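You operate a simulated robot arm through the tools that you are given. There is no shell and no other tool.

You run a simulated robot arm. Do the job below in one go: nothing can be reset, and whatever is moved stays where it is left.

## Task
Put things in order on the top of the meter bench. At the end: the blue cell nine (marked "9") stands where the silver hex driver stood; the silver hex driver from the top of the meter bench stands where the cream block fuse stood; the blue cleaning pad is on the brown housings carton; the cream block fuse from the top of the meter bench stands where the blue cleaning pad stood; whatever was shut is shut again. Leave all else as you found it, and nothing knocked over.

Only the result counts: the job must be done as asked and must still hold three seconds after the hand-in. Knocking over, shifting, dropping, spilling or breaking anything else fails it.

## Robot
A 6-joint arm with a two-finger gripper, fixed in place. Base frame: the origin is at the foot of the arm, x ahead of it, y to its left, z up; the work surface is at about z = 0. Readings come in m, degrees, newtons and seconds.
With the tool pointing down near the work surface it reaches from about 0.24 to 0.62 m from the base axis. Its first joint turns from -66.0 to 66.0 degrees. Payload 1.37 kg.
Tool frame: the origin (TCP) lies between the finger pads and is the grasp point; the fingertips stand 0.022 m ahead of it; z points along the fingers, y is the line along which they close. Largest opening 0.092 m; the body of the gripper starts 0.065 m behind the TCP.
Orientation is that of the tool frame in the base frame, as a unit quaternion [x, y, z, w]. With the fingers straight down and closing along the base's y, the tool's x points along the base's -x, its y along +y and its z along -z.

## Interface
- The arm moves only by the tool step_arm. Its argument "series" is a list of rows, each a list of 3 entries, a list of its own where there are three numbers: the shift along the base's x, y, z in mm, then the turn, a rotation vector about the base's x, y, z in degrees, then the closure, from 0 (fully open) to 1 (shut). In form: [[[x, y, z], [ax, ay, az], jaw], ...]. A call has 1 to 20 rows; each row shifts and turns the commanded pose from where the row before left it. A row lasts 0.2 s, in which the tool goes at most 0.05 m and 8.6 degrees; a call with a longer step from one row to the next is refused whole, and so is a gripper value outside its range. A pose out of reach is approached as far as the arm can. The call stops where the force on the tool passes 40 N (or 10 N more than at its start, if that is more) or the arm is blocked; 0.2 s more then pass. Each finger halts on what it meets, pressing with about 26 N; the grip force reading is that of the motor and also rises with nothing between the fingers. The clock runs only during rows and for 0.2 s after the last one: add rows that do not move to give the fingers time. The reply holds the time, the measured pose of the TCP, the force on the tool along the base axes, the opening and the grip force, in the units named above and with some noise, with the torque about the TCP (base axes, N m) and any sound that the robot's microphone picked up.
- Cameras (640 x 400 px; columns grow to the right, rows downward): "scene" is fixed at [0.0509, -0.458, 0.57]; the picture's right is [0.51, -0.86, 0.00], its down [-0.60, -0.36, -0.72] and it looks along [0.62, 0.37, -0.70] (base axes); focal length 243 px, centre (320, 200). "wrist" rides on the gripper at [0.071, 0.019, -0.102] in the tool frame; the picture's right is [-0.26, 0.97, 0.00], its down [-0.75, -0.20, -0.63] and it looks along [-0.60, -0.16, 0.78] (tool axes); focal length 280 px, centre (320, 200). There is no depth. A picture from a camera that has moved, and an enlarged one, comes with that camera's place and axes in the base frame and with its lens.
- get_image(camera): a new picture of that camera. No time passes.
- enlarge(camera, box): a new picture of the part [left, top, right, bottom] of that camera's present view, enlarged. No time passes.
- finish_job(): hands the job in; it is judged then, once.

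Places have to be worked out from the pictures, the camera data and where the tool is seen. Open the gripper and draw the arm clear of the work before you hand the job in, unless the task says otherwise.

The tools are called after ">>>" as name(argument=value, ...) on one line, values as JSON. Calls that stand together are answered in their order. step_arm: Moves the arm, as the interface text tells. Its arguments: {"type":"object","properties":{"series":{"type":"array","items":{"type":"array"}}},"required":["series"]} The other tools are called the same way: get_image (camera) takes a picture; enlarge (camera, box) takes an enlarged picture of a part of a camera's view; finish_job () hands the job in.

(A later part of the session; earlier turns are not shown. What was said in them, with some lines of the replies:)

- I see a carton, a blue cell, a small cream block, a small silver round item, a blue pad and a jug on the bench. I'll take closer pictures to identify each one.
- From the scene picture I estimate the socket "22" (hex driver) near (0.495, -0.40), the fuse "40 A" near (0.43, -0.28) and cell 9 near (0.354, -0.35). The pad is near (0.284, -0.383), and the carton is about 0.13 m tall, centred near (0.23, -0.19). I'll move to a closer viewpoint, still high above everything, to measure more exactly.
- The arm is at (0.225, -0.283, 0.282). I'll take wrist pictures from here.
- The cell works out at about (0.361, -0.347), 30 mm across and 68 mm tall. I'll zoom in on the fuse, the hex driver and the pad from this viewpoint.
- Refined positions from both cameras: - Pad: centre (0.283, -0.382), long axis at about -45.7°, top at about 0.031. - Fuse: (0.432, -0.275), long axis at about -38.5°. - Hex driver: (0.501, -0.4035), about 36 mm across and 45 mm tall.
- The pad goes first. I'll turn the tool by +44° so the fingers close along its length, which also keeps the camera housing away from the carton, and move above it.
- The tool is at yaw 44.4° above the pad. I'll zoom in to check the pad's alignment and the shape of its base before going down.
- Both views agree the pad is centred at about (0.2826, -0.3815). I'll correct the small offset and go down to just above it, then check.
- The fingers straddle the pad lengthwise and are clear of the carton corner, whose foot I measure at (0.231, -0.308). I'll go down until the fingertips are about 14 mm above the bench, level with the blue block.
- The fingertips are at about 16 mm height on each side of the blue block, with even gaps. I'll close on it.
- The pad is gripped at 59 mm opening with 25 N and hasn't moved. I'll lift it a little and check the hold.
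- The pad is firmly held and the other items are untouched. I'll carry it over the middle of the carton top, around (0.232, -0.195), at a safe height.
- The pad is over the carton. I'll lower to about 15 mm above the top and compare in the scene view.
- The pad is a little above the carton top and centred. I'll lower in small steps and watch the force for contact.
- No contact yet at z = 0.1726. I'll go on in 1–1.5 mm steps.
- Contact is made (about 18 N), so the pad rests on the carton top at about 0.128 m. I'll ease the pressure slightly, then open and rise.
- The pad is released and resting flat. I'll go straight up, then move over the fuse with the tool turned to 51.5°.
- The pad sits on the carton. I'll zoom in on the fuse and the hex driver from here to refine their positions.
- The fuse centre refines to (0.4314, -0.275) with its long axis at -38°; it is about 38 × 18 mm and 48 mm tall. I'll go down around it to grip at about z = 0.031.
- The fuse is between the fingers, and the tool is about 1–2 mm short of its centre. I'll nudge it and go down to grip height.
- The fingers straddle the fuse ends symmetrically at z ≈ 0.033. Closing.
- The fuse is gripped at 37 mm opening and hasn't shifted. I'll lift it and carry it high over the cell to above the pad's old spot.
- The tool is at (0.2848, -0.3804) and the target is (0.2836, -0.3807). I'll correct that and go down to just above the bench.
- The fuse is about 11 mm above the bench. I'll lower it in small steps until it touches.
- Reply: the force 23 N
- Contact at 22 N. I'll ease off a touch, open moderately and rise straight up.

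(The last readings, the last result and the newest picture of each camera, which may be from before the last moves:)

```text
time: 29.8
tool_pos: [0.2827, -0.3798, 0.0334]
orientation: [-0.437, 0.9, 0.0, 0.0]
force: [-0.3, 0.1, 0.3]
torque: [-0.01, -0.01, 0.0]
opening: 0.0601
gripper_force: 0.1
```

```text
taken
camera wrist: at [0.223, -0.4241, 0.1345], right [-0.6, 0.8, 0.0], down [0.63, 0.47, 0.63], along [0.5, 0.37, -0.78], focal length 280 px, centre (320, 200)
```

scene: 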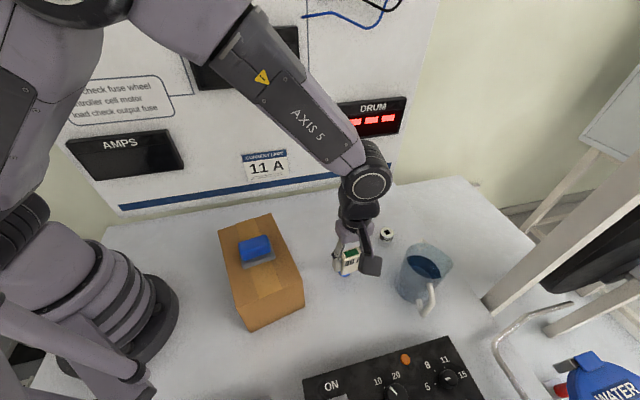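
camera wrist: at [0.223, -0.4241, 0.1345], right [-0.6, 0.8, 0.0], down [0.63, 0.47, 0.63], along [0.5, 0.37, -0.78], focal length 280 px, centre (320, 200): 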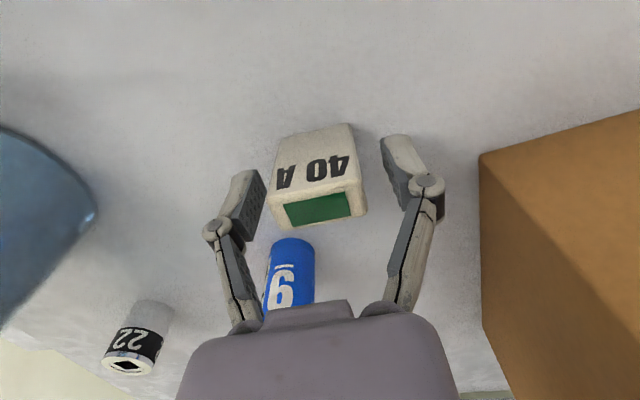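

The fuse stands free where the pad was. I'll rise straight up, then turn to face radially (yaw about -39°) on the way to the hex driver.

>>> step_arm(series=[[[0, 0, 20], [0, 0, 0], 0.35], [[0, 0, 40], [0, 0, 0], 0.35], [[0, 0, 45], [0, 0, 0], 0.35], [[0, 0, 45], [0, 0, 0], 0.35], [[0, 0, 40], [0, 0, 0], 0.35], [[16, 1, 0], [0, 0, -8.3], 0.35], [[16, 1, 0], [0, 0, -8.3], 0.35], [[16, 1, 0], [0, 0, -8.3], 0.35], [[16, 1, 0], [0, 0, -8.3], 0.35], [[16, 1, 0], [0, 0, -8.3], 0.35], [[16, 1, 0], [0, 0, -8.3], 0.35], [[16, 1, 0], [0, 0, -8.3], 0.35], [[16, 1, 0], [0, 0, -8.3], 0.35], [[16, 1, 0], [0, 0, -8.3], 0.35], [[16, 1, 0], [0, 0, -8.3], 0.35], [[16, 1, 0], [0, 0, -7.7], 0.35], [[0, 0, 0], [0, 0, 0], 0.35], [[0, 0, 0], [0, 0, 0], 0.35]])

>>> get_image(camera="wrist")

>>> get_image(camera="scene")

```text
time: 33.6
tool_pos: [0.4591, -0.3709, 0.2231]
orientation: [0.333, 0.943, 0.0, 0.001]
force: [0.5, -0.9, -0.2]
torque: [0.01, -0.03, -0.01]
opening: 0.0596
gripper_force: 0.2
```

```text
taken
camera wrist: at [0.4156, -0.3109, 0.3251], right [0.81, 0.59, 0.0], down [0.46, -0.63, 0.63], along [0.37, -0.51, -0.78], focal length 280 px, centre (320, 200)
```

wrist: 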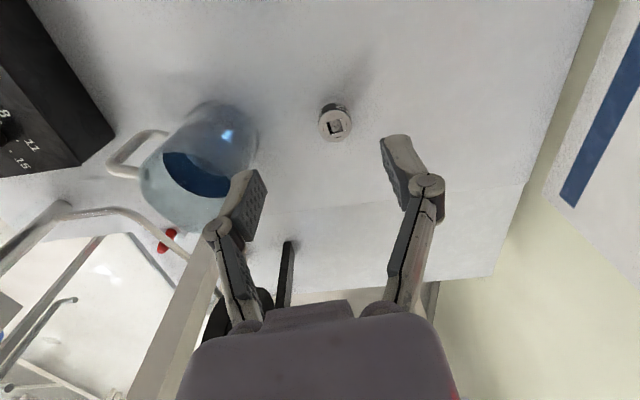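

```text
taken
```

scene: 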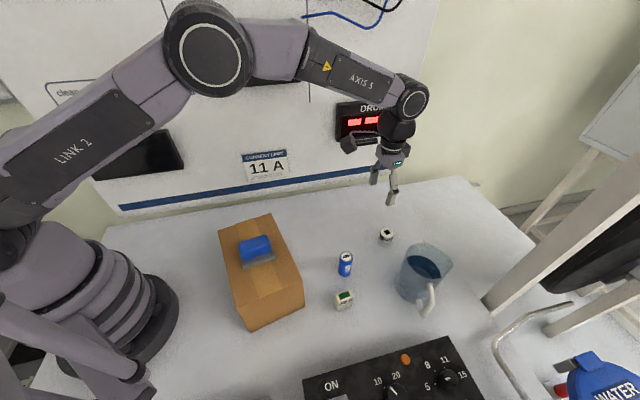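

The fuse stands upright on the pad's old spot. I'll zoom in on the hex driver from this pose to fix its centre precisely.

>>> enlarge(camera="wrist", box=[288, 85, 384, 160])

>>> enlarge(camera="scene", box=[300, 220, 420, 320])

```text
5.33 times, centred on (336, 122) of wrist
camera zoom: at [0.4156, -0.3109, 0.3251], right [0.81, 0.59, 0.0], down [0.46, -0.63, 0.63], along [0.37, -0.51, -0.78], focal length 1495 px, centre (235, 613)
```

zoom: 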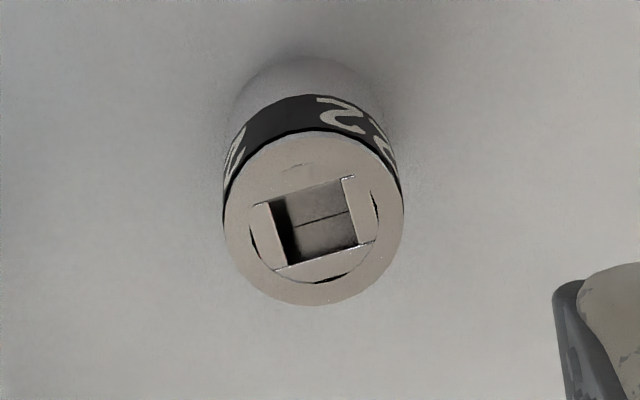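

```text
4.00 times, centred on (360, 270) of scene
camera zoom: at [0.0509, -0.458, 0.57], right [0.51, -0.86, 0.0], down [-0.6, -0.36, -0.72], along [0.62, 0.37, -0.7], focal length 972 px, centre (160, -80)
```

zoom: 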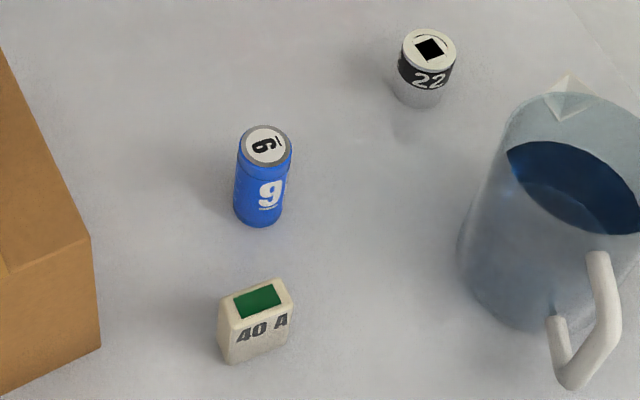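

The hex driver's centre averages to (0.5015, -0.403), a radius of 0.643 m, which is just beyond straight-down reach. I'll tilt the tool 15° outward about its closing axis and move above the driver to test reach.

>>> step_arm(series=[[[10, -8, -10], [-3.14, -3.89, 0], 0.35], [[10, -8, -20], [-3.14, -3.89, 0], 0.35], [[10, -8, -25], [-3.14, -3.89, 0], 0.35], [[12.5, -8.4, -25], [0, 0, 0], 0.35], [[0, 0, -25], [0, 0, 0], 0.35], [[0, 0, 0], [0, 0, 0], 0.35], [[0, 0, 0], [0, 0, 0], 0.35], [[0, 0, 0], [0, 0, 0], 0.35]])

>>> get_image(camera="wrist")

>>> get_image(camera="scene")

```text
time: 35.4
tool_pos: [0.5022, -0.4017, 0.1165]
orientation: [0.331, 0.935, -0.044, 0.123]
force: [0.7, 1.1, 0.4]
torque: [0.0, 0.03, 0.01]
opening: 0.0597
gripper_force: 0.0
```

```text
taken
camera wrist: at [0.4397, -0.3281, 0.1962], right [0.8, 0.59, 0.07], down [0.31, -0.51, 0.8], along [0.51, -0.62, -0.6], focal length 280 px, centre (320, 200)
```

wrist: 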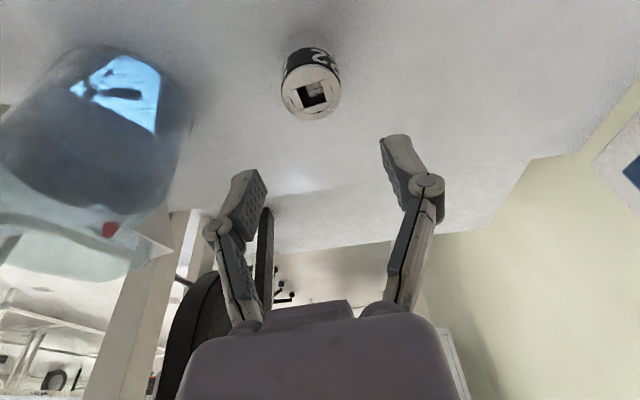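

```text
taken
```

scene: 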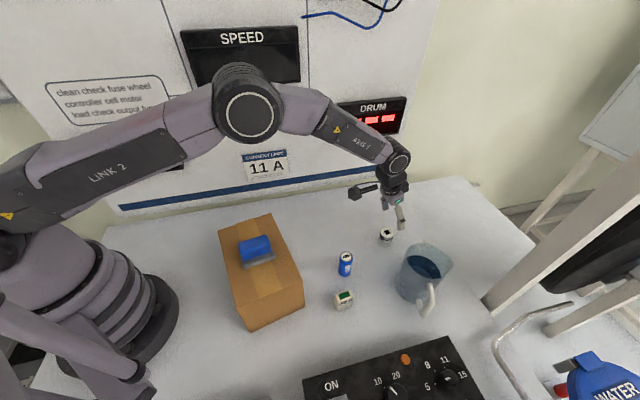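

Reached: tilt 15.0°, closing axis level, and the hex driver's top shows exactly where predicted, so (0.5015, -0.403) is confirmed. I'll lower to just above its top, then further.

>>> step_arm(series=[[[0, 0, -25], [0, 0, 0], 0.35], [[0, 0, -20], [0, 0, 0], 0.35], [[0, 0, -10], [0, 0, 0], 0.35], [[0, 0, 0], [0, 0, 0], 0.35], [[0, 0, 0], [0, 0, 0], 0.35]])

>>> get_image(camera="wrist")

>>> enlarge(camera="scene", box=[330, 180, 458, 280])

```text
time: 36.6
tool_pos: [0.5024, -0.4011, 0.0624]
orientation: [0.33, 0.935, -0.044, 0.123]
force: [0.0, -0.3, -1.3]
torque: [-0.03, -0.01, -0.02]
opening: 0.0596
gripper_force: 0.1
```

```text
taken
camera wrist: at [0.4397, -0.3272, 0.1422], right [0.8, 0.59, 0.07], down [0.31, -0.51, 0.8], along [0.51, -0.62, -0.6], focal length 280 px, centre (320, 200)
```

wrist: 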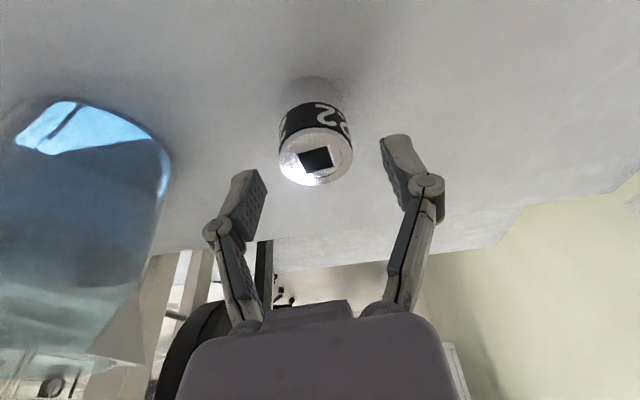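

```text
4.00 times, centred on (394, 230) of scene
camera zoom: at [0.0509, -0.458, 0.57], right [0.51, -0.86, 0.0], down [-0.6, -0.36, -0.72], along [0.62, 0.37, -0.7], focal length 972 px, centre (24, 80)
```

zoom: 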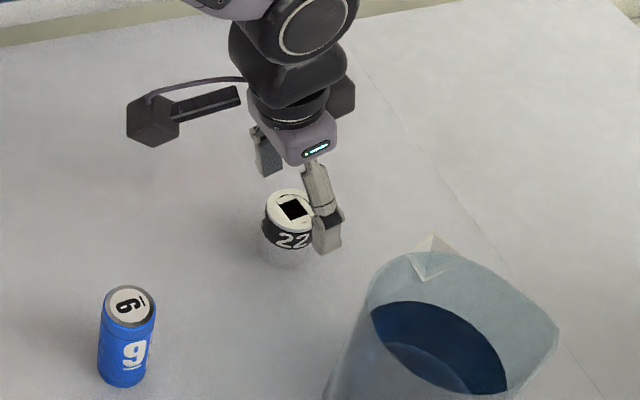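

The alignment holds. I'll go down to grip height (z ≈ 0.029) with the fingers on both sides of the hex driver.

>>> step_arm(series=[[[0, -1, -12], [0, 0, 0], 0.35], [[0, 0, -12], [0, 0, 0], 0.35], [[0, 0, -9], [0, 0, 0], 0.35], [[0, 0, 0], [0, 0, 0], 0.35], [[0, 0, 0], [0, 0, 0], 0.35]])

>>> get_image(camera="wrist")

>>> enlarge(camera="scene", box=[330, 180, 458, 280])

```text
time: 37.8
tool_pos: [0.5007, -0.403, 0.0298]
orientation: [0.33, 0.935, -0.043, 0.124]
force: [-0.1, 0.2, -1.0]
torque: [-0.04, -0.01, 0.01]
opening: 0.0599
gripper_force: 0.0
```

```text
taken
camera wrist: at [0.4389, -0.3285, 0.1099], right [0.8, 0.59, 0.07], down [0.31, -0.51, 0.8], along [0.51, -0.62, -0.6], focal length 280 px, centre (320, 200)
```

wrist: 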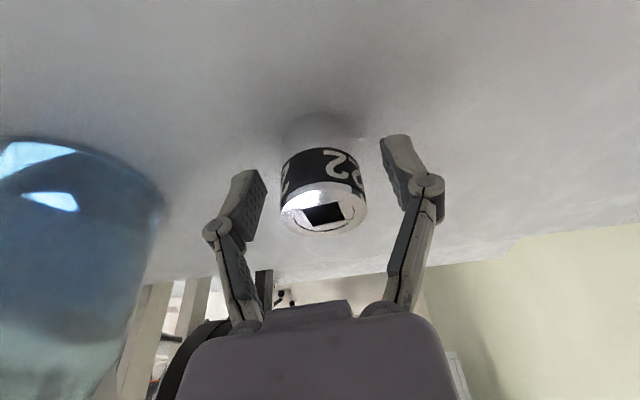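

```text
4.00 times, centred on (394, 230) of scene
camera zoom: at [0.0509, -0.458, 0.57], right [0.51, -0.86, 0.0], down [-0.6, -0.36, -0.72], along [0.62, 0.37, -0.7], focal length 972 px, centre (24, 80)
```

zoom: 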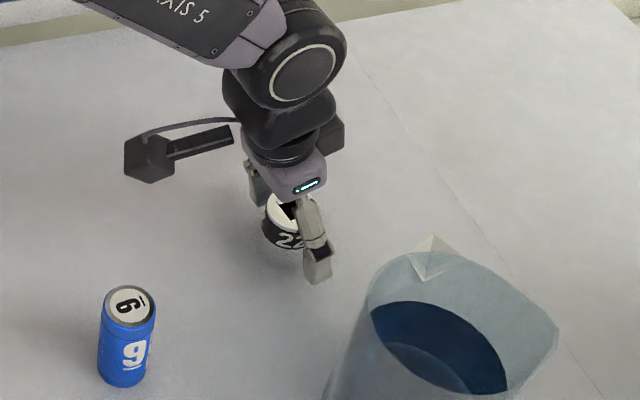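

The hex driver is centred between the fingers. Closing.

>>> step_arm(series=[[[0, 0, 0], [0, 0, 0], 0.5], [[0, 0, 0], [0, 0, 0], 0.8], [[0, 0, 0], [0, 0, 0], 1], [[0, 0, 0], [0, 0, 0], 1], [[0, 0, 0], [0, 0, 0], 1]])

>>> get_image(camera="wrist")

```text
time: 39.0
tool_pos: [0.501, -0.4027, 0.0296]
orientation: [0.331, 0.935, -0.045, 0.123]
force: [0.7, 1.3, 0.3]
torque: [0.01, -0.02, 0.02]
opening: 0.0344
gripper_force: 26.0
```

```text
taken
camera wrist: at [0.439, -0.3284, 0.1101], right [0.8, 0.59, 0.07], down [0.31, -0.51, 0.8], along [0.51, -0.62, -0.6], focal length 280 px, centre (320, 200)
```

wrist: 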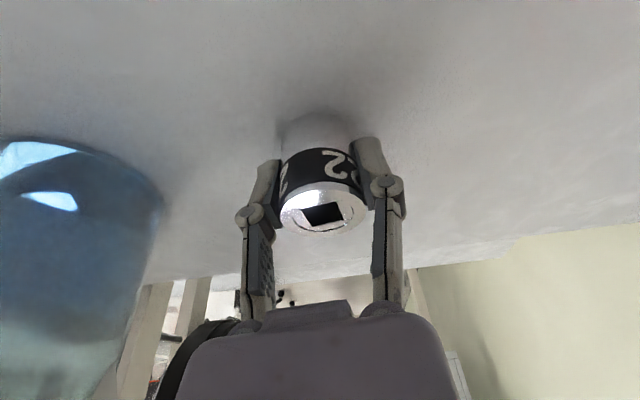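

Gripped at 34 mm. I'll lift straight up, then carry it to above the fuse's old spot at (0.4314, -0.275), turning 15° about vertical to keep the camera housing away from the carton.

>>> step_arm(series=[[[0, 0, 8], [0, 0, 0], 1], [[0, 0, 20], [0, 0, 0], 1], [[0, 0, 40], [0, 0, 0], 1], [[0, 0, 45], [0, 0, 0], 1], [[0, 0, 0], [0, 0, 0], 1], [[-14, 25, 0], [0, 0, 0], 1], [[-14, 26, 0], [0, 0, -5], 1], [[-14, 26, 0], [0, 0, -5], 1], [[-14, 26, 0], [0, 0, -5], 1], [[-14, 25, 0], [0, 0, 0], 1], [[0, 0, 0], [0, 0, 0], 1], [[0, 0, 0], [0, 0, 0], 1]])

>>> get_image(camera="wrist")

>>> get_image(camera="scene")

```text
time: 41.6
tool_pos: [0.432, -0.2734, 0.1421]
orientation: [0.449, 0.884, -0.059, 0.117]
force: [0.0, -0.6, -0.9]
torque: [-0.01, -0.02, 0.03]
opening: 0.0341
gripper_force: 26.2
```

```text
taken
camera wrist: at [0.3909, -0.1863, 0.2214], right [0.93, 0.36, 0.07], down [0.17, -0.58, 0.8], along [0.33, -0.73, -0.6], focal length 280 px, centre (320, 200)
```

wrist: 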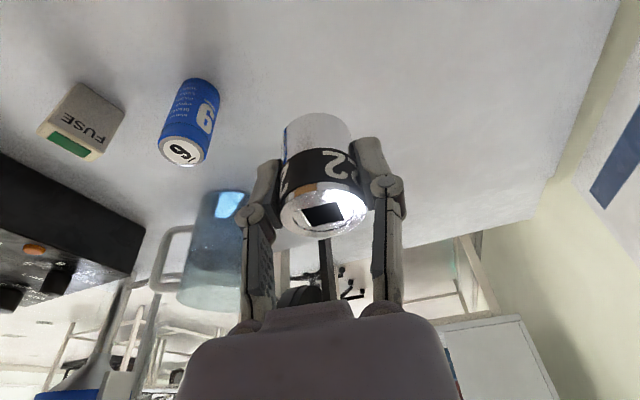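

```text
taken
```

scene: 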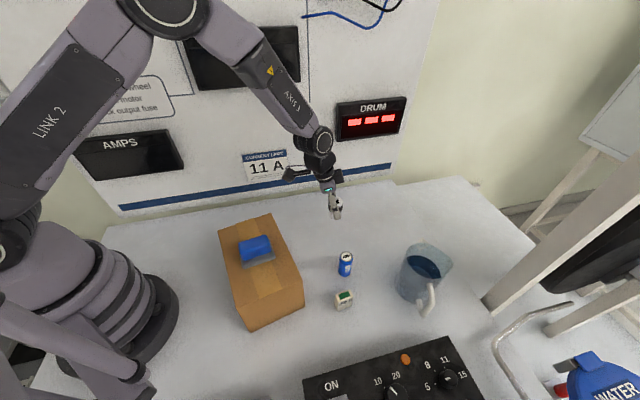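

The hex driver hangs upright in the same relative pose. I'll correct by under 1 mm and lower to about 10 mm above the bench.

>>> step_arm(series=[[[-0.5, -0.9, -30], [0, 0, 0], 1], [[0, 0, -35], [0, 0, 0], 1], [[0, 0, -25], [0, 0, 0], 1], [[0, 0, -12], [0, 0, 0], 1], [[0, 0, 0], [0, 0, 0], 1], [[0, 0, 0], [0, 0, 0], 1]])

>>> enlarge(camera="scene", box=[260, 170, 420, 290])

>>> get_image(camera="wrist")

```text
time: 43.0
tool_pos: [0.4288, -0.276, 0.04]
orientation: [0.449, 0.884, -0.059, 0.116]
force: [0.4, 0.4, -0.9]
torque: [0.02, -0.04, 0.0]
opening: 0.0341
gripper_force: 26.0
```

```text
3.33 times, centred on (340, 230) of scene
camera zoom: at [0.0509, -0.458, 0.57], right [0.51, -0.86, 0.0], down [-0.6, -0.36, -0.72], along [0.62, 0.37, -0.7], focal length 810 px, centre (253, 100)
```

zoom: 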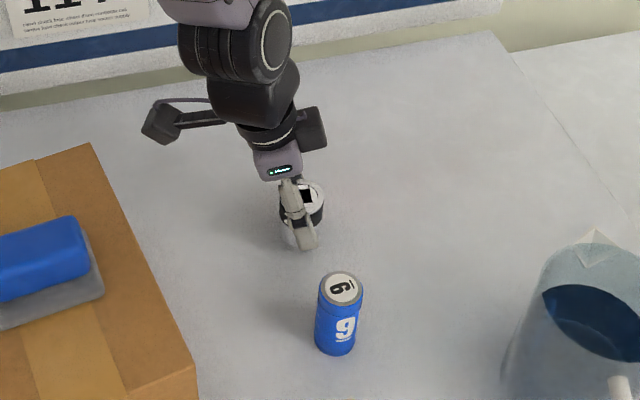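

```text
taken
camera wrist: at [0.3895, -0.1885, 0.1207], right [0.93, 0.36, 0.07], down [0.17, -0.58, 0.8], along [0.33, -0.73, -0.6], focal length 280 px, centre (320, 200)
```

wrist: 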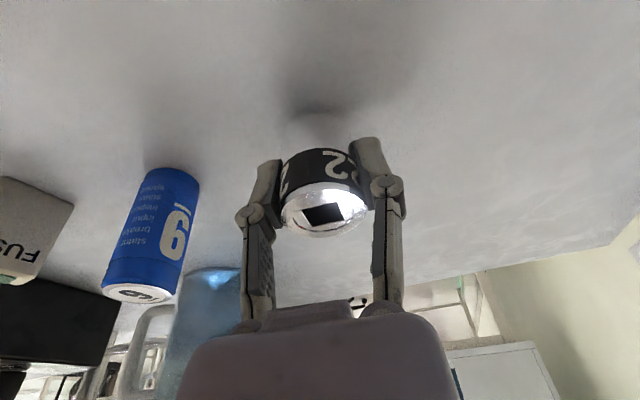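

The camera housing is well clear of the carton. I'll nudge (+1.3, +1.2) mm and lower in small steps to contact.

>>> step_arm(series=[[[1.3, 1.2, -4], [0, 0, 0], 1], [[0, 0, -3], [0, 0, 0], 1], [[0, 0, -1], [0, 0, 0], 1], [[0, 0, 0], [0, 0, 0], 1]])

```text
time: 44.0
tool_pos: [0.4328, -0.2745, 0.0321]
orientation: [0.449, 0.884, -0.059, 0.116]
force: [0.6, 0.6, -0.4]
torque: [-0.02, -0.02, 0.01]
opening: 0.034
gripper_force: 25.6
```

>>> step_arm(series=[[[-0.4, 0, -1], [0, 0, 0], 1], [[0, 0, -0.8], [0, 0, 0], 1], [[0, 0, 0], [0, 0, 0], 1]])

```text
time: 44.8
tool_pos: [0.432, -0.2749, 0.0316]
orientation: [0.45, 0.883, -0.06, 0.116]
force: [0.1, -0.6, -1.0]
torque: [-0.01, -0.01, -0.04]
opening: 0.0344
gripper_force: 26.3
```

>>> step_arm(series=[[[0, 0, -0.8], [0, 0, 0], 1], [[0, 0, -0.7], [0, 0, 0], 1], [[0, 0, 0], [0, 0, 0], 1]])

```text
time: 45.6
tool_pos: [0.4335, -0.2752, 0.0303]
orientation: [0.449, 0.884, -0.059, 0.117]
force: [-4.5, -0.4, 12.9]
torque: [0.15, -0.01, 0.03]
opening: 0.0343
gripper_force: 26.0
```

Contact at 13 N. I'll ease slightly and open.

>>> step_arm(series=[[[0, 0, 0.3], [0, 0, 0], 1], [[0, 0, 0], [0, 0, 0], 0.6], [[0, 0, 0], [0, 0, 0], 0.4], [[0, 0, 0], [0, 0, 0], 0.35], [[0, 0, 0], [0, 0, 0], 0.35]])

>>> get_image(camera="wrist")

>>> enlarge(camera="scene", box=[290, 190, 418, 290])

```text
time: 46.8
tool_pos: [0.4325, -0.2747, 0.0308]
orientation: [0.449, 0.884, -0.06, 0.116]
force: [-0.3, -0.6, -0.8]
torque: [-0.02, -0.04, -0.02]
opening: 0.06
gripper_force: 0.1
```

```text
taken
camera wrist: at [0.3914, -0.1868, 0.1095], right [0.93, 0.36, 0.07], down [0.17, -0.58, 0.8], along [0.33, -0.73, -0.6], focal length 280 px, centre (320, 200)
```

wrist: 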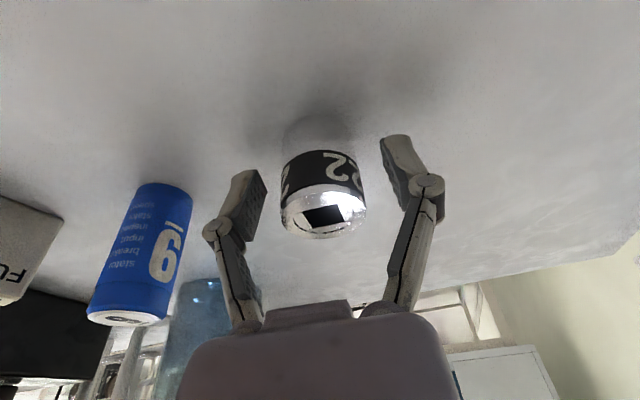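

```text
4.00 times, centred on (354, 240) of scene
camera zoom: at [0.0509, -0.458, 0.57], right [0.51, -0.86, 0.0], down [-0.6, -0.36, -0.72], along [0.62, 0.37, -0.7], focal length 972 px, centre (184, 40)
```

zoom: 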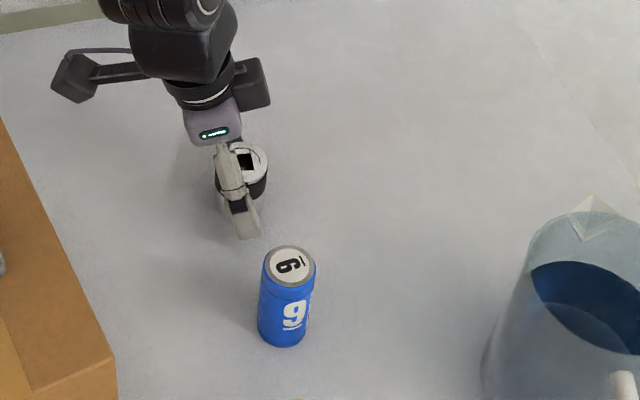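

The hex driver stands where the fuse was. I'll rise straight up and move over cell 9, turning another -15° so the camera housing keeps clear of the carton.

>>> step_arm(series=[[[0, 0, 10], [0, 0, 0], 0.35], [[0, 0, 30], [0, 0, 0], 0.35], [[0, 0, 45], [0, 0, 0], 0.35], [[0, 0, 45], [0, 0, 0], 0.4], [[0, 0, 20], [0, 0, 0], 0.43], [[-18, -18, 0], [0, 0, -5], 0.43], [[-18, -18, 0], [0, 0, -5], 0.43], [[-18, -18, 0], [0, 0, -5], 0.43], [[-17.5, -18.3, 0], [0, 0, 0], 0.43], [[0, 0, 0], [0, 0, 0], 0.43], [[0, 0, 0], [0, 0, 0], 0.43]])

>>> get_image(camera="wrist")

>>> get_image(camera="scene")

```text
time: 49.2
tool_pos: [0.3621, -0.3496, 0.1812]
orientation: [0.561, 0.817, -0.074, 0.108]
force: [-0.3, -0.4, -0.3]
torque: [0.01, 0.0, -0.01]
opening: 0.0525
gripper_force: 0.0
```

```text
taken
camera wrist: at [0.3442, -0.2542, 0.2603], right [0.99, 0.11, 0.07], down [0.01, -0.6, 0.8], along [0.13, -0.79, -0.6], focal length 280 px, centre (320, 200)
```

wrist: 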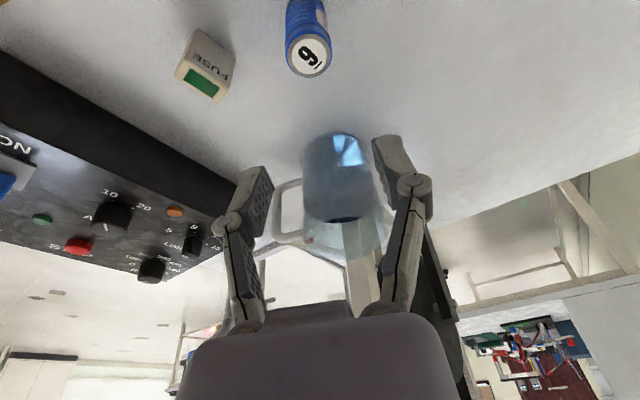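

```text
taken
```

scene: 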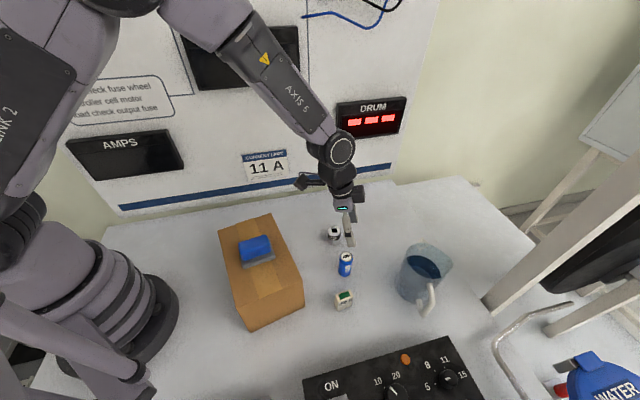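

I'll zoom in on cell 9 to check its centre against the tool position, and check the hex driver from the scene camera.

>>> enlarge(camera="wrist", box=[256, 0, 384, 100])

>>> enlarge(camera="scene", box=[310, 220, 406, 280])

```text
4.00 times, centred on (320, 50) of wrist
camera zoom: at [0.3442, -0.2542, 0.2603], right [0.99, 0.11, 0.07], down [0.01, -0.6, 0.8], along [0.13, -0.79, -0.6], focal length 1122 px, centre (320, 800)
```

zoom: 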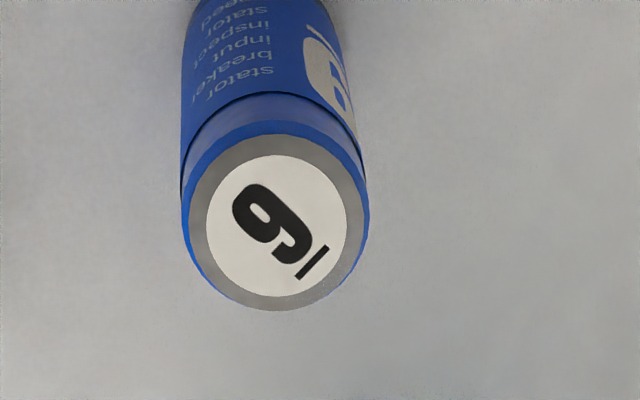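

```text
6.67 times, centred on (358, 250) of scene
camera zoom: at [0.0509, -0.458, 0.57], right [0.51, -0.86, 0.0], down [-0.6, -0.36, -0.72], along [0.62, 0.37, -0.7], focal length 1620 px, centre (67, -133)
```

zoom: 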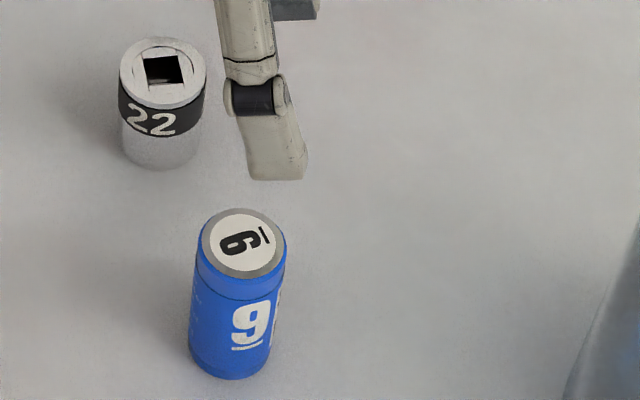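

Cell 9's top centre confirms (0.3607, -0.347). I'll nudge +2.6 mm in y and go down to z ≈ 0.10 to check alignment.

>>> step_arm(series=[[[-0.4, 2.6, -25], [0, 0, 0], 0.43], [[0, 0, -30], [0, 0, 0], 0.43], [[0, 0, -25], [0, 0, 0], 0.43], [[0, 0, 0], [0, 0, 0], 0.43], [[0, 0, 0], [0, 0, 0], 0.43]])

>>> get_image(camera="wrist")

>>> enlarge(camera="scene", box=[260, 190, 420, 310])

```text
time: 50.4
tool_pos: [0.3588, -0.3442, 0.0987]
orientation: [0.562, 0.817, -0.073, 0.107]
force: [0.7, 0.1, -1.0]
torque: [0.02, 0.02, 0.01]
opening: 0.0524
gripper_force: 0.0
```

```text
taken
camera wrist: at [0.3416, -0.2492, 0.1787], right [0.99, 0.11, 0.07], down [0.01, -0.6, 0.8], along [0.13, -0.79, -0.6], focal length 280 px, centre (320, 200)
```

wrist: 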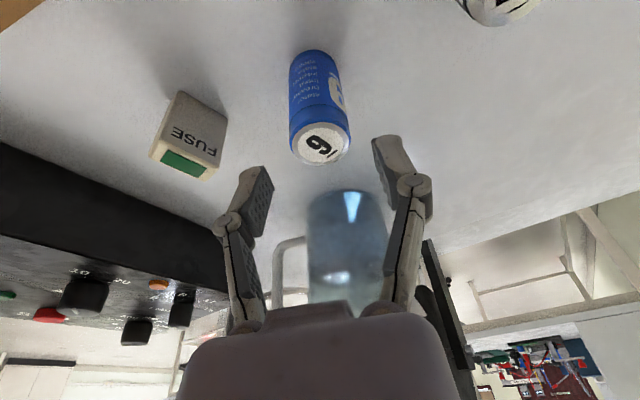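

```text
3.33 times, centred on (340, 250) of scene
camera zoom: at [0.0509, -0.458, 0.57], right [0.51, -0.86, 0.0], down [-0.6, -0.36, -0.72], along [0.62, 0.37, -0.7], focal length 810 px, centre (253, 33)
```

zoom: 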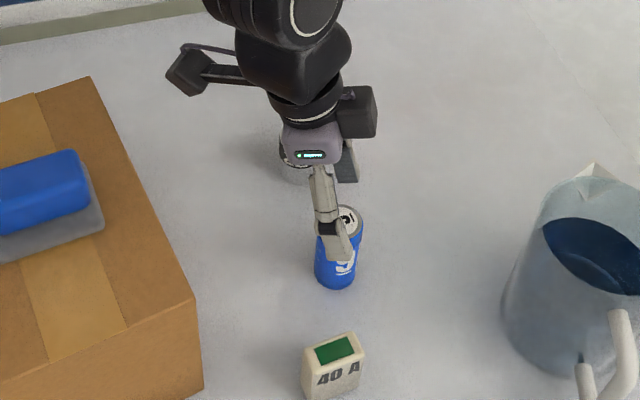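

The cell's top appears exactly where predicted, but the tool sits about (2, 2.5) mm off its centre. I'll correct that and go down to grip height, z ≈ 0.042.

>>> step_arm(series=[[[2.2, -2.5, -8], [0, 0, 0], 0.43], [[0, 0, -15], [0, 0, 0], 0.43], [[0, 0, -18], [0, 0, 0], 0.43], [[0, 0, -15], [0, 0, 0], 0.43], [[0, 0, 0], [0, 0, 0], 0.43], [[0, 0, 0], [0, 0, 0], 0.43]])

>>> get_image(camera="wrist")

>>> enlarge(camera="scene", box=[260, 190, 420, 310])

```text
time: 51.8
tool_pos: [0.3628, -0.3477, 0.0447]
orientation: [0.561, 0.817, -0.074, 0.108]
force: [-0.4, -0.2, 0.0]
torque: [-0.01, -0.03, 0.01]
opening: 0.0523
gripper_force: 0.1
```

```text
taken
camera wrist: at [0.3453, -0.252, 0.1245], right [0.99, 0.11, 0.07], down [0.01, -0.6, 0.8], along [0.13, -0.79, -0.6], focal length 280 px, centre (320, 200)
```

wrist: 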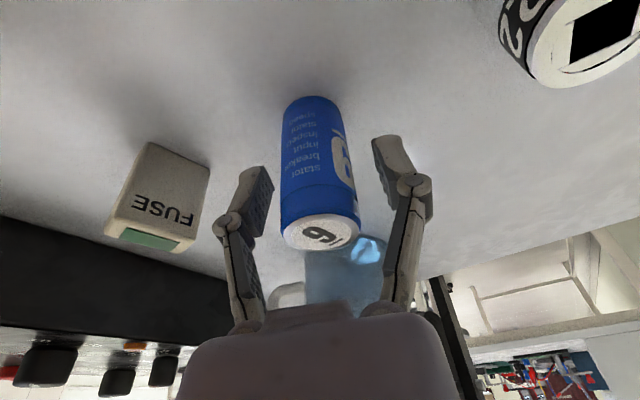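

```text
3.33 times, centred on (340, 250) of scene
camera zoom: at [0.0509, -0.458, 0.57], right [0.51, -0.86, 0.0], down [-0.6, -0.36, -0.72], along [0.62, 0.37, -0.7], focal length 810 px, centre (253, 33)
```

zoom: 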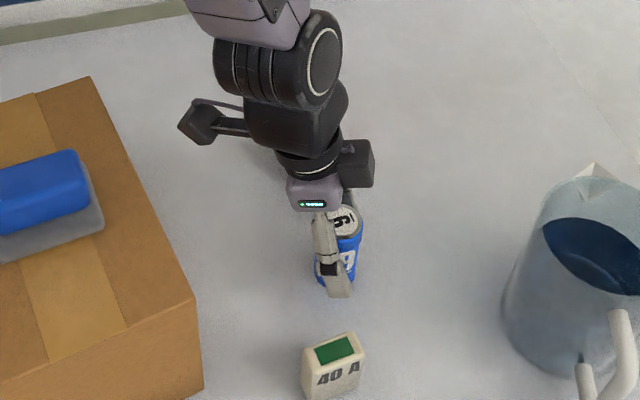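

The cell is centred between the fingers (tool at (0.362, -0.3475, 0.0445)). Closing.

>>> step_arm(series=[[[0, 0, 0], [0, 0, 0], 0.6], [[0, 0, 0], [0, 0, 0], 0.85], [[0, 0, 0], [0, 0, 0], 1], [[0, 0, 0], [0, 0, 0], 1], [[0, 0, 0], [0, 0, 0], 1]])

>>> get_image(camera="wrist")

```text
time: 53.0
tool_pos: [0.3625, -0.3469, 0.0456]
orientation: [0.561, 0.817, -0.074, 0.108]
force: [-0.4, 0.3, 0.7]
torque: [0.02, 0.05, 0.02]
opening: 0.0308
gripper_force: 26.1
```

```text
taken
camera wrist: at [0.3453, -0.252, 0.1247], right [0.99, 0.11, 0.07], down [0.01, -0.6, 0.8], along [0.13, -0.79, -0.6], focal length 280 px, centre (320, 200)
```

wrist: 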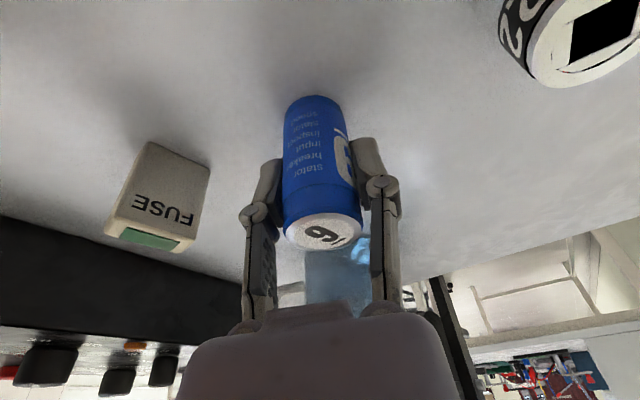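

Gripped at 31 mm. I'll lift straight up and carry the cell to above the hex driver's old place, turning back to the radial direction.

>>> step_arm(series=[[[0, 0, 8], [0, 0, 0], 1], [[0, 0, 20], [0, 0, 0], 1], [[0, 0, 40], [0, 0, 0], 1], [[0, 0, 45], [0, 0, 0], 1], [[0, 0, 0], [0, 0, 0], 1], [[23, -9, 0], [0, 0, 5], 1], [[24, -9.5, 0], [0, 0, 5], 1], [[24, -9.5, 0], [0, 0, 5], 1], [[24, -9.5, 0], [0, 0, 5], 1], [[24, -9.5, 0], [0, 0, 5], 1], [[22, -9, 0], [0, 0, 5], 1], [[0, 0, 0], [0, 0, 0], 1], [[0, 0, 0], [0, 0, 0], 1], [[0, 0, 0], [0, 0, 0], 1]])

>>> get_image(camera="wrist")

>>> get_image(camera="scene")

```text
time: 56.0
tool_pos: [0.5036, -0.4035, 0.1563]
orientation: [0.33, 0.935, -0.044, 0.123]
force: [-0.5, 0.3, -1.4]
torque: [0.0, -0.01, 0.01]
opening: 0.0312
gripper_force: 25.8
```

```text
taken
camera wrist: at [0.4409, -0.3296, 0.2358], right [0.8, 0.59, 0.07], down [0.31, -0.51, 0.8], along [0.51, -0.62, -0.6], focal length 280 px, centre (320, 200)
```

wrist: 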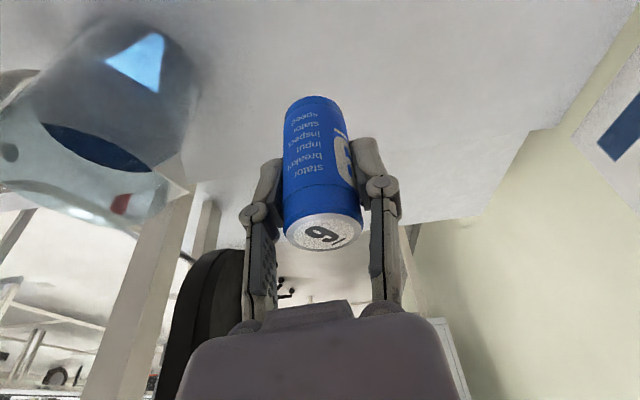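

```text
taken
```

scene: 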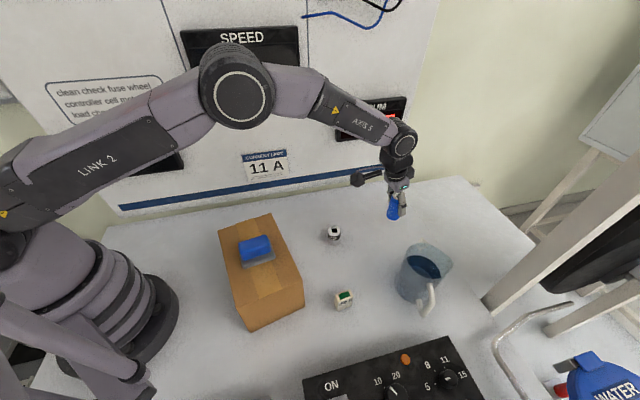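

The cell is upright and over its target, with the tool at (0.503, -0.404). I'll lower to about 10 mm above the bench.

>>> step_arm(series=[[[0, 0.5, -30], [0, 0, 0], 1], [[0, 0, -35], [0, 0, 0], 1], [[0, 0, -25], [0, 0, 0], 1], [[0, 0, -11], [0, 0, 0], 1], [[0, 0, 0], [0, 0, 0], 1], [[0, 0, 0], [0, 0, 0], 1]])

>>> get_image(camera="wrist")

>>> enlarge(camera="scene", box=[330, 180, 458, 280])

```text
time: 57.4
tool_pos: [0.5047, -0.402, 0.055]
orientation: [0.331, 0.935, -0.044, 0.124]
force: [0.5, -0.4, -1.0]
torque: [-0.02, -0.02, 0.01]
opening: 0.0313
gripper_force: 26.3
```

```text
taken
camera wrist: at [0.4417, -0.3275, 0.135], right [0.8, 0.59, 0.07], down [0.31, -0.51, 0.8], along [0.51, -0.62, -0.6], focal length 280 px, centre (320, 200)
```

wrist: 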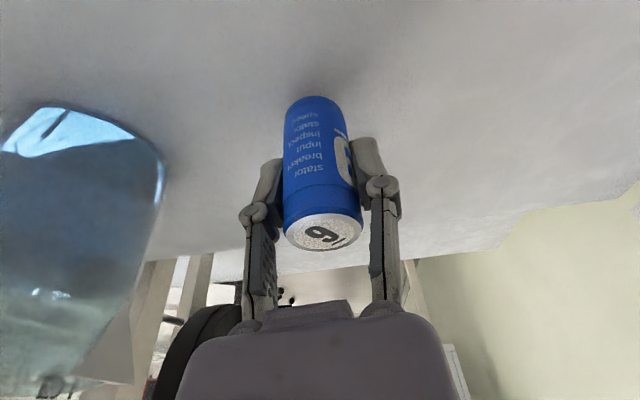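

```text
4.00 times, centred on (394, 230) of scene
camera zoom: at [0.0509, -0.458, 0.57], right [0.51, -0.86, 0.0], down [-0.6, -0.36, -0.72], along [0.62, 0.37, -0.7], focal length 972 px, centre (24, 80)
```

zoom: 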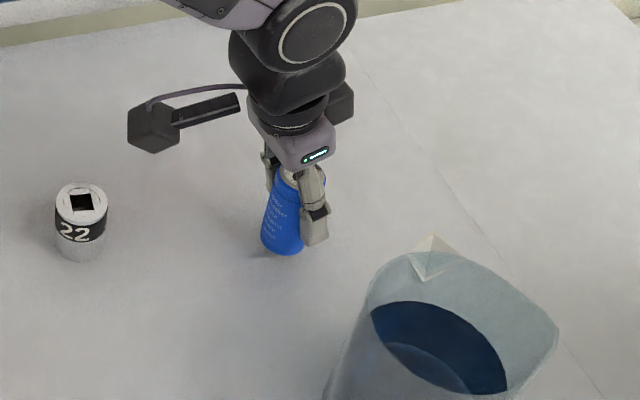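

A small correction of (-1.2, -1.2) mm, then I'll lower in small steps to contact.

>>> step_arm(series=[[[-1.2, -1.2, -3], [0, 0, 0], 1], [[0, 0, -3], [0, 0, 0], 1], [[0, 0, -1.5], [0, 0, 0], 1], [[0, 0, 0], [0, 0, 0], 1]])

```text
time: 58.4
tool_pos: [0.502, -0.4031, 0.0471]
orientation: [0.33, 0.935, -0.042, 0.124]
force: [0.2, -0.1, -1.7]
torque: [-0.01, 0.02, -0.03]
opening: 0.0311
gripper_force: 26.1
```

>>> step_arm(series=[[[0, 0, -1], [0, 0, 0], 1], [[0, 0, -0.8], [0, 0, 0], 1], [[0, 0, 0], [0, 0, 0], 1]])

```text
time: 59.2
tool_pos: [0.5019, -0.4031, 0.0463]
orientation: [0.329, 0.935, -0.043, 0.124]
force: [-0.1, 0.7, -1.4]
torque: [0.02, 0.0, -0.01]
opening: 0.0312
gripper_force: 25.8
```

>>> step_arm(series=[[[0, 0, -0.8], [0, 0, 0], 1], [[0, 0, -0.6], [0, 0, 0], 1], [[0, 0, 0], [0, 0, 0], 1]])

```text
time: 60.0
tool_pos: [0.5021, -0.404, 0.0449]
orientation: [0.33, 0.935, -0.045, 0.125]
force: [-0.2, -0.7, -0.3]
torque: [0.01, 0.03, 0.02]
opening: 0.0309
gripper_force: 25.6
```

No contact yet at 0.045. I'll continue in 0.6 mm steps.

>>> step_arm(series=[[[0, 0, -0.6], [0, 0, 0], 1], [[0, 0, -0.5], [0, 0, 0], 1], [[0, 0, 0], [0, 0, 0], 1]])

```text
time: 60.8
tool_pos: [0.5024, -0.4038, 0.0448]
orientation: [0.33, 0.935, -0.044, 0.124]
force: [-0.9, 1.3, 5.7]
torque: [0.12, 0.13, 0.02]
opening: 0.0315
gripper_force: 26.0
```

Contact (about 6 N). I'll open gently, with no further push.

>>> step_arm(series=[[[0, 0, 0], [0, 0, 0], 1], [[0, 0, 0], [0, 0, 0], 0.6], [[0, 0, 0], [0, 0, 0], 0.45], [[0, 0, 0], [0, 0, 0], 0.4], [[0, 0, 0], [0, 0, 0], 0.4]])

>>> get_image(camera="wrist")

>>> enlarge(camera="scene", box=[330, 180, 458, 280])

```text
time: 62.0
tool_pos: [0.5009, -0.4037, 0.0448]
orientation: [0.33, 0.935, -0.043, 0.124]
force: [0.0, -0.8, 0.4]
torque: [-0.04, -0.01, 0.01]
opening: 0.055
gripper_force: 0.1
```

```text
taken
camera wrist: at [0.4396, -0.3294, 0.1242], right [0.8, 0.59, 0.07], down [0.31, -0.51, 0.8], along [0.51, -0.62, -0.6], focal length 280 px, centre (320, 200)
```

wrist: 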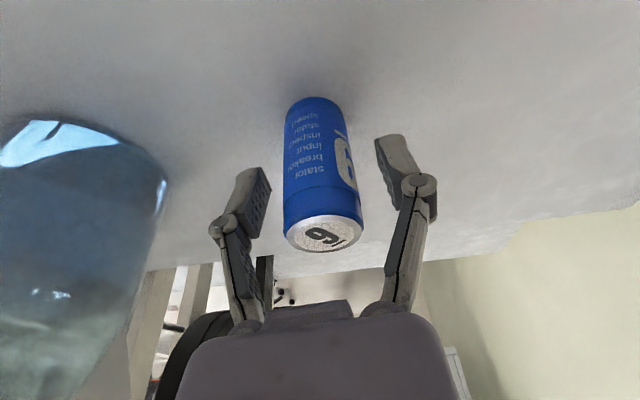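

```text
4.00 times, centred on (394, 230) of scene
camera zoom: at [0.0509, -0.458, 0.57], right [0.51, -0.86, 0.0], down [-0.6, -0.36, -0.72], along [0.62, 0.37, -0.7], focal length 972 px, centre (24, 80)
```

zoom: 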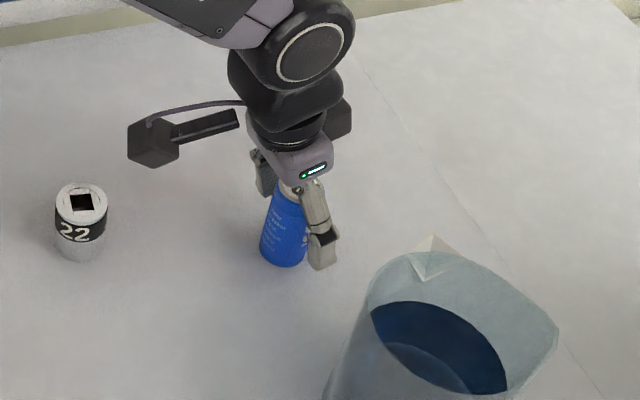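

The cell stands free. I'll rise straight up, undo the tilt and draw back.

>>> step_arm(series=[[[0, 0, 10], [0, 0, 0], 0.4], [[0, 0, 25], [0, 0, 0], 0.4], [[0, 0, 40], [0, 0, 0], 0.4], [[0, 0, 45], [0, 0, 0], 0.4], [[0, 0, 45], [0, 0, 0], 0.2], [[-25, 20, 25], [3.14, 3.89, 0], 0], [[-30, 25, 25], [3.14, 3.89, 0], 0], [[-30, 25, 25], [3.14, 3.89, 0], 0], [[-35, 30, 10], [0, 0, 0], 0], [[-35, 30, 0], [0, 0, 0], 0], [[0, 0, 0], [0, 0, 0], 0], [[0, 0, 0], [0, 0, 0], 0]])

>>> get_image(camera="scene")

>>> enlarge(camera="scene", box=[300, 210, 460, 330])

>>> get_image(camera="wrist")

```text
time: 64.6
tool_pos: [0.3473, -0.2728, 0.2955]
orientation: [0.334, 0.943, 0.0, 0.001]
force: [-0.2, -0.4, -0.1]
torque: [0.01, -0.01, 0.0]
opening: 0.092
gripper_force: 0.0
```

```text
taken
```

scene: 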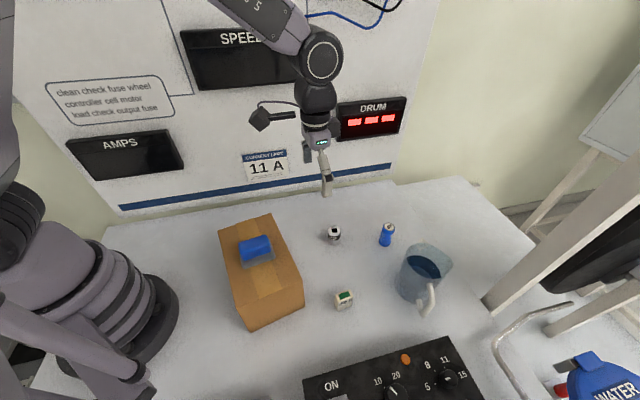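

```text
3.33 times, centred on (380, 270) of scene
camera zoom: at [0.0509, -0.4579, 0.57], right [0.51, -0.86, 0.0], down [-0.6, -0.36, -0.72], along [0.62, 0.37, -0.7], focal length 810 px, centre (120, -33)
```

zoom: 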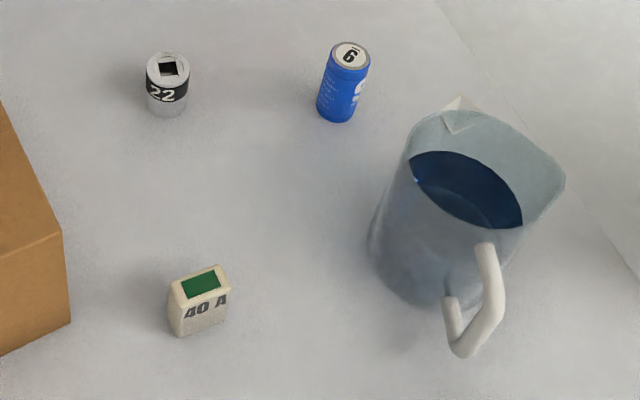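

```text
taken
camera wrist: at [0.3036, -0.2138, 0.3961], right [0.81, 0.59, 0.0], down [0.46, -0.63, 0.63], along [0.37, -0.51, -0.78], focal length 280 px, centre (320, 200)
```

wrist: 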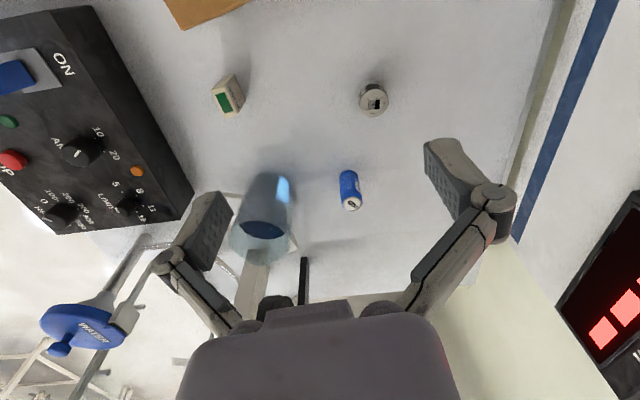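

Cell 9, the hex driver and the fuse all stand at their new spots, and the jug and carton show at the same pixels as before. One last close look at the pad on the carton and the three items before handing in.

>>> enlarge(camera="scene", box=[200, 200, 328, 340])

>>> enlarge(camera="wrist", box=[200, 50, 420, 225])

>>> enlarge(camera="scene", box=[200, 200, 520, 400])

```text
2.86 times, centred on (264, 270) of scene
camera zoom: at [0.0509, -0.4579, 0.57], right [0.51, -0.86, 0.0], down [-0.6, -0.36, -0.72], along [0.62, 0.37, -0.7], focal length 694 px, centre (480, 0)
```

zoom: 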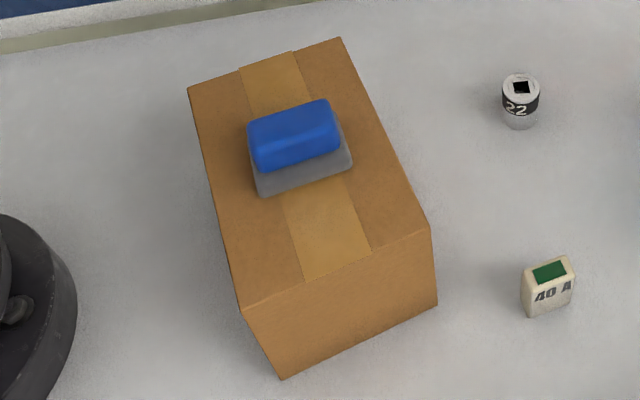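

```text
2.29 times, centred on (310, 138) of wrist
camera zoom: at [0.3036, -0.2138, 0.3961], right [0.81, 0.59, 0.0], down [0.46, -0.63, 0.63], along [0.37, -0.51, -0.78], focal length 641 px, centre (343, 343)
```

zoom: 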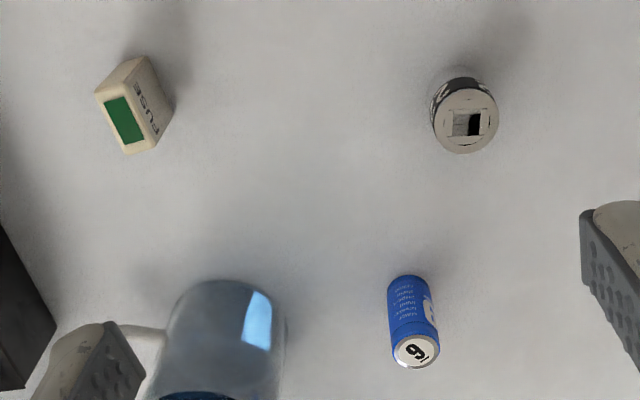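

```text
2.00 times, centred on (360, 300) of scene
camera zoom: at [0.0509, -0.4579, 0.57], right [0.51, -0.86, 0.0], down [-0.6, -0.36, -0.72], along [0.62, 0.37, -0.7], focal length 486 px, centre (240, 0)
```

zoom: 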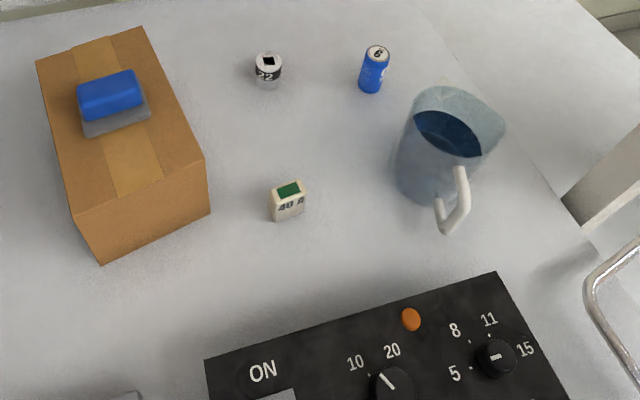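

Everything is in place: the pad lies flat on the carton, the fuse is where the pad was, the hex driver is where the fuse was, and cell 9 is where the hex driver was. The jug, carton and control box are unmoved, nothing was opened, and the gripper is open and clear. Handing in.

>>> finish_job()

```text
The job is handed in.
```

The job is done and handed in; I haven't been shown a verdict. All four items are where you asked:

- **Blue cleaning pad:** lies flat on top of the brown housings carton, near its centre.
- **Cream block fuse:** stands where the pad stood.
- **Silver hex driver:** stands where the fuse stood.
- **Blue cell nine:** stands where the hex driver stood.

By my camera measurements, each moved item is within about 3 mm of the centre of the spot it was meant for. In the final pictures nothing is knocked over, and the carton, jug and control box look unmoved. I didn't open anything, so nothing needed shutting again. The gripper is open and well above the bench.
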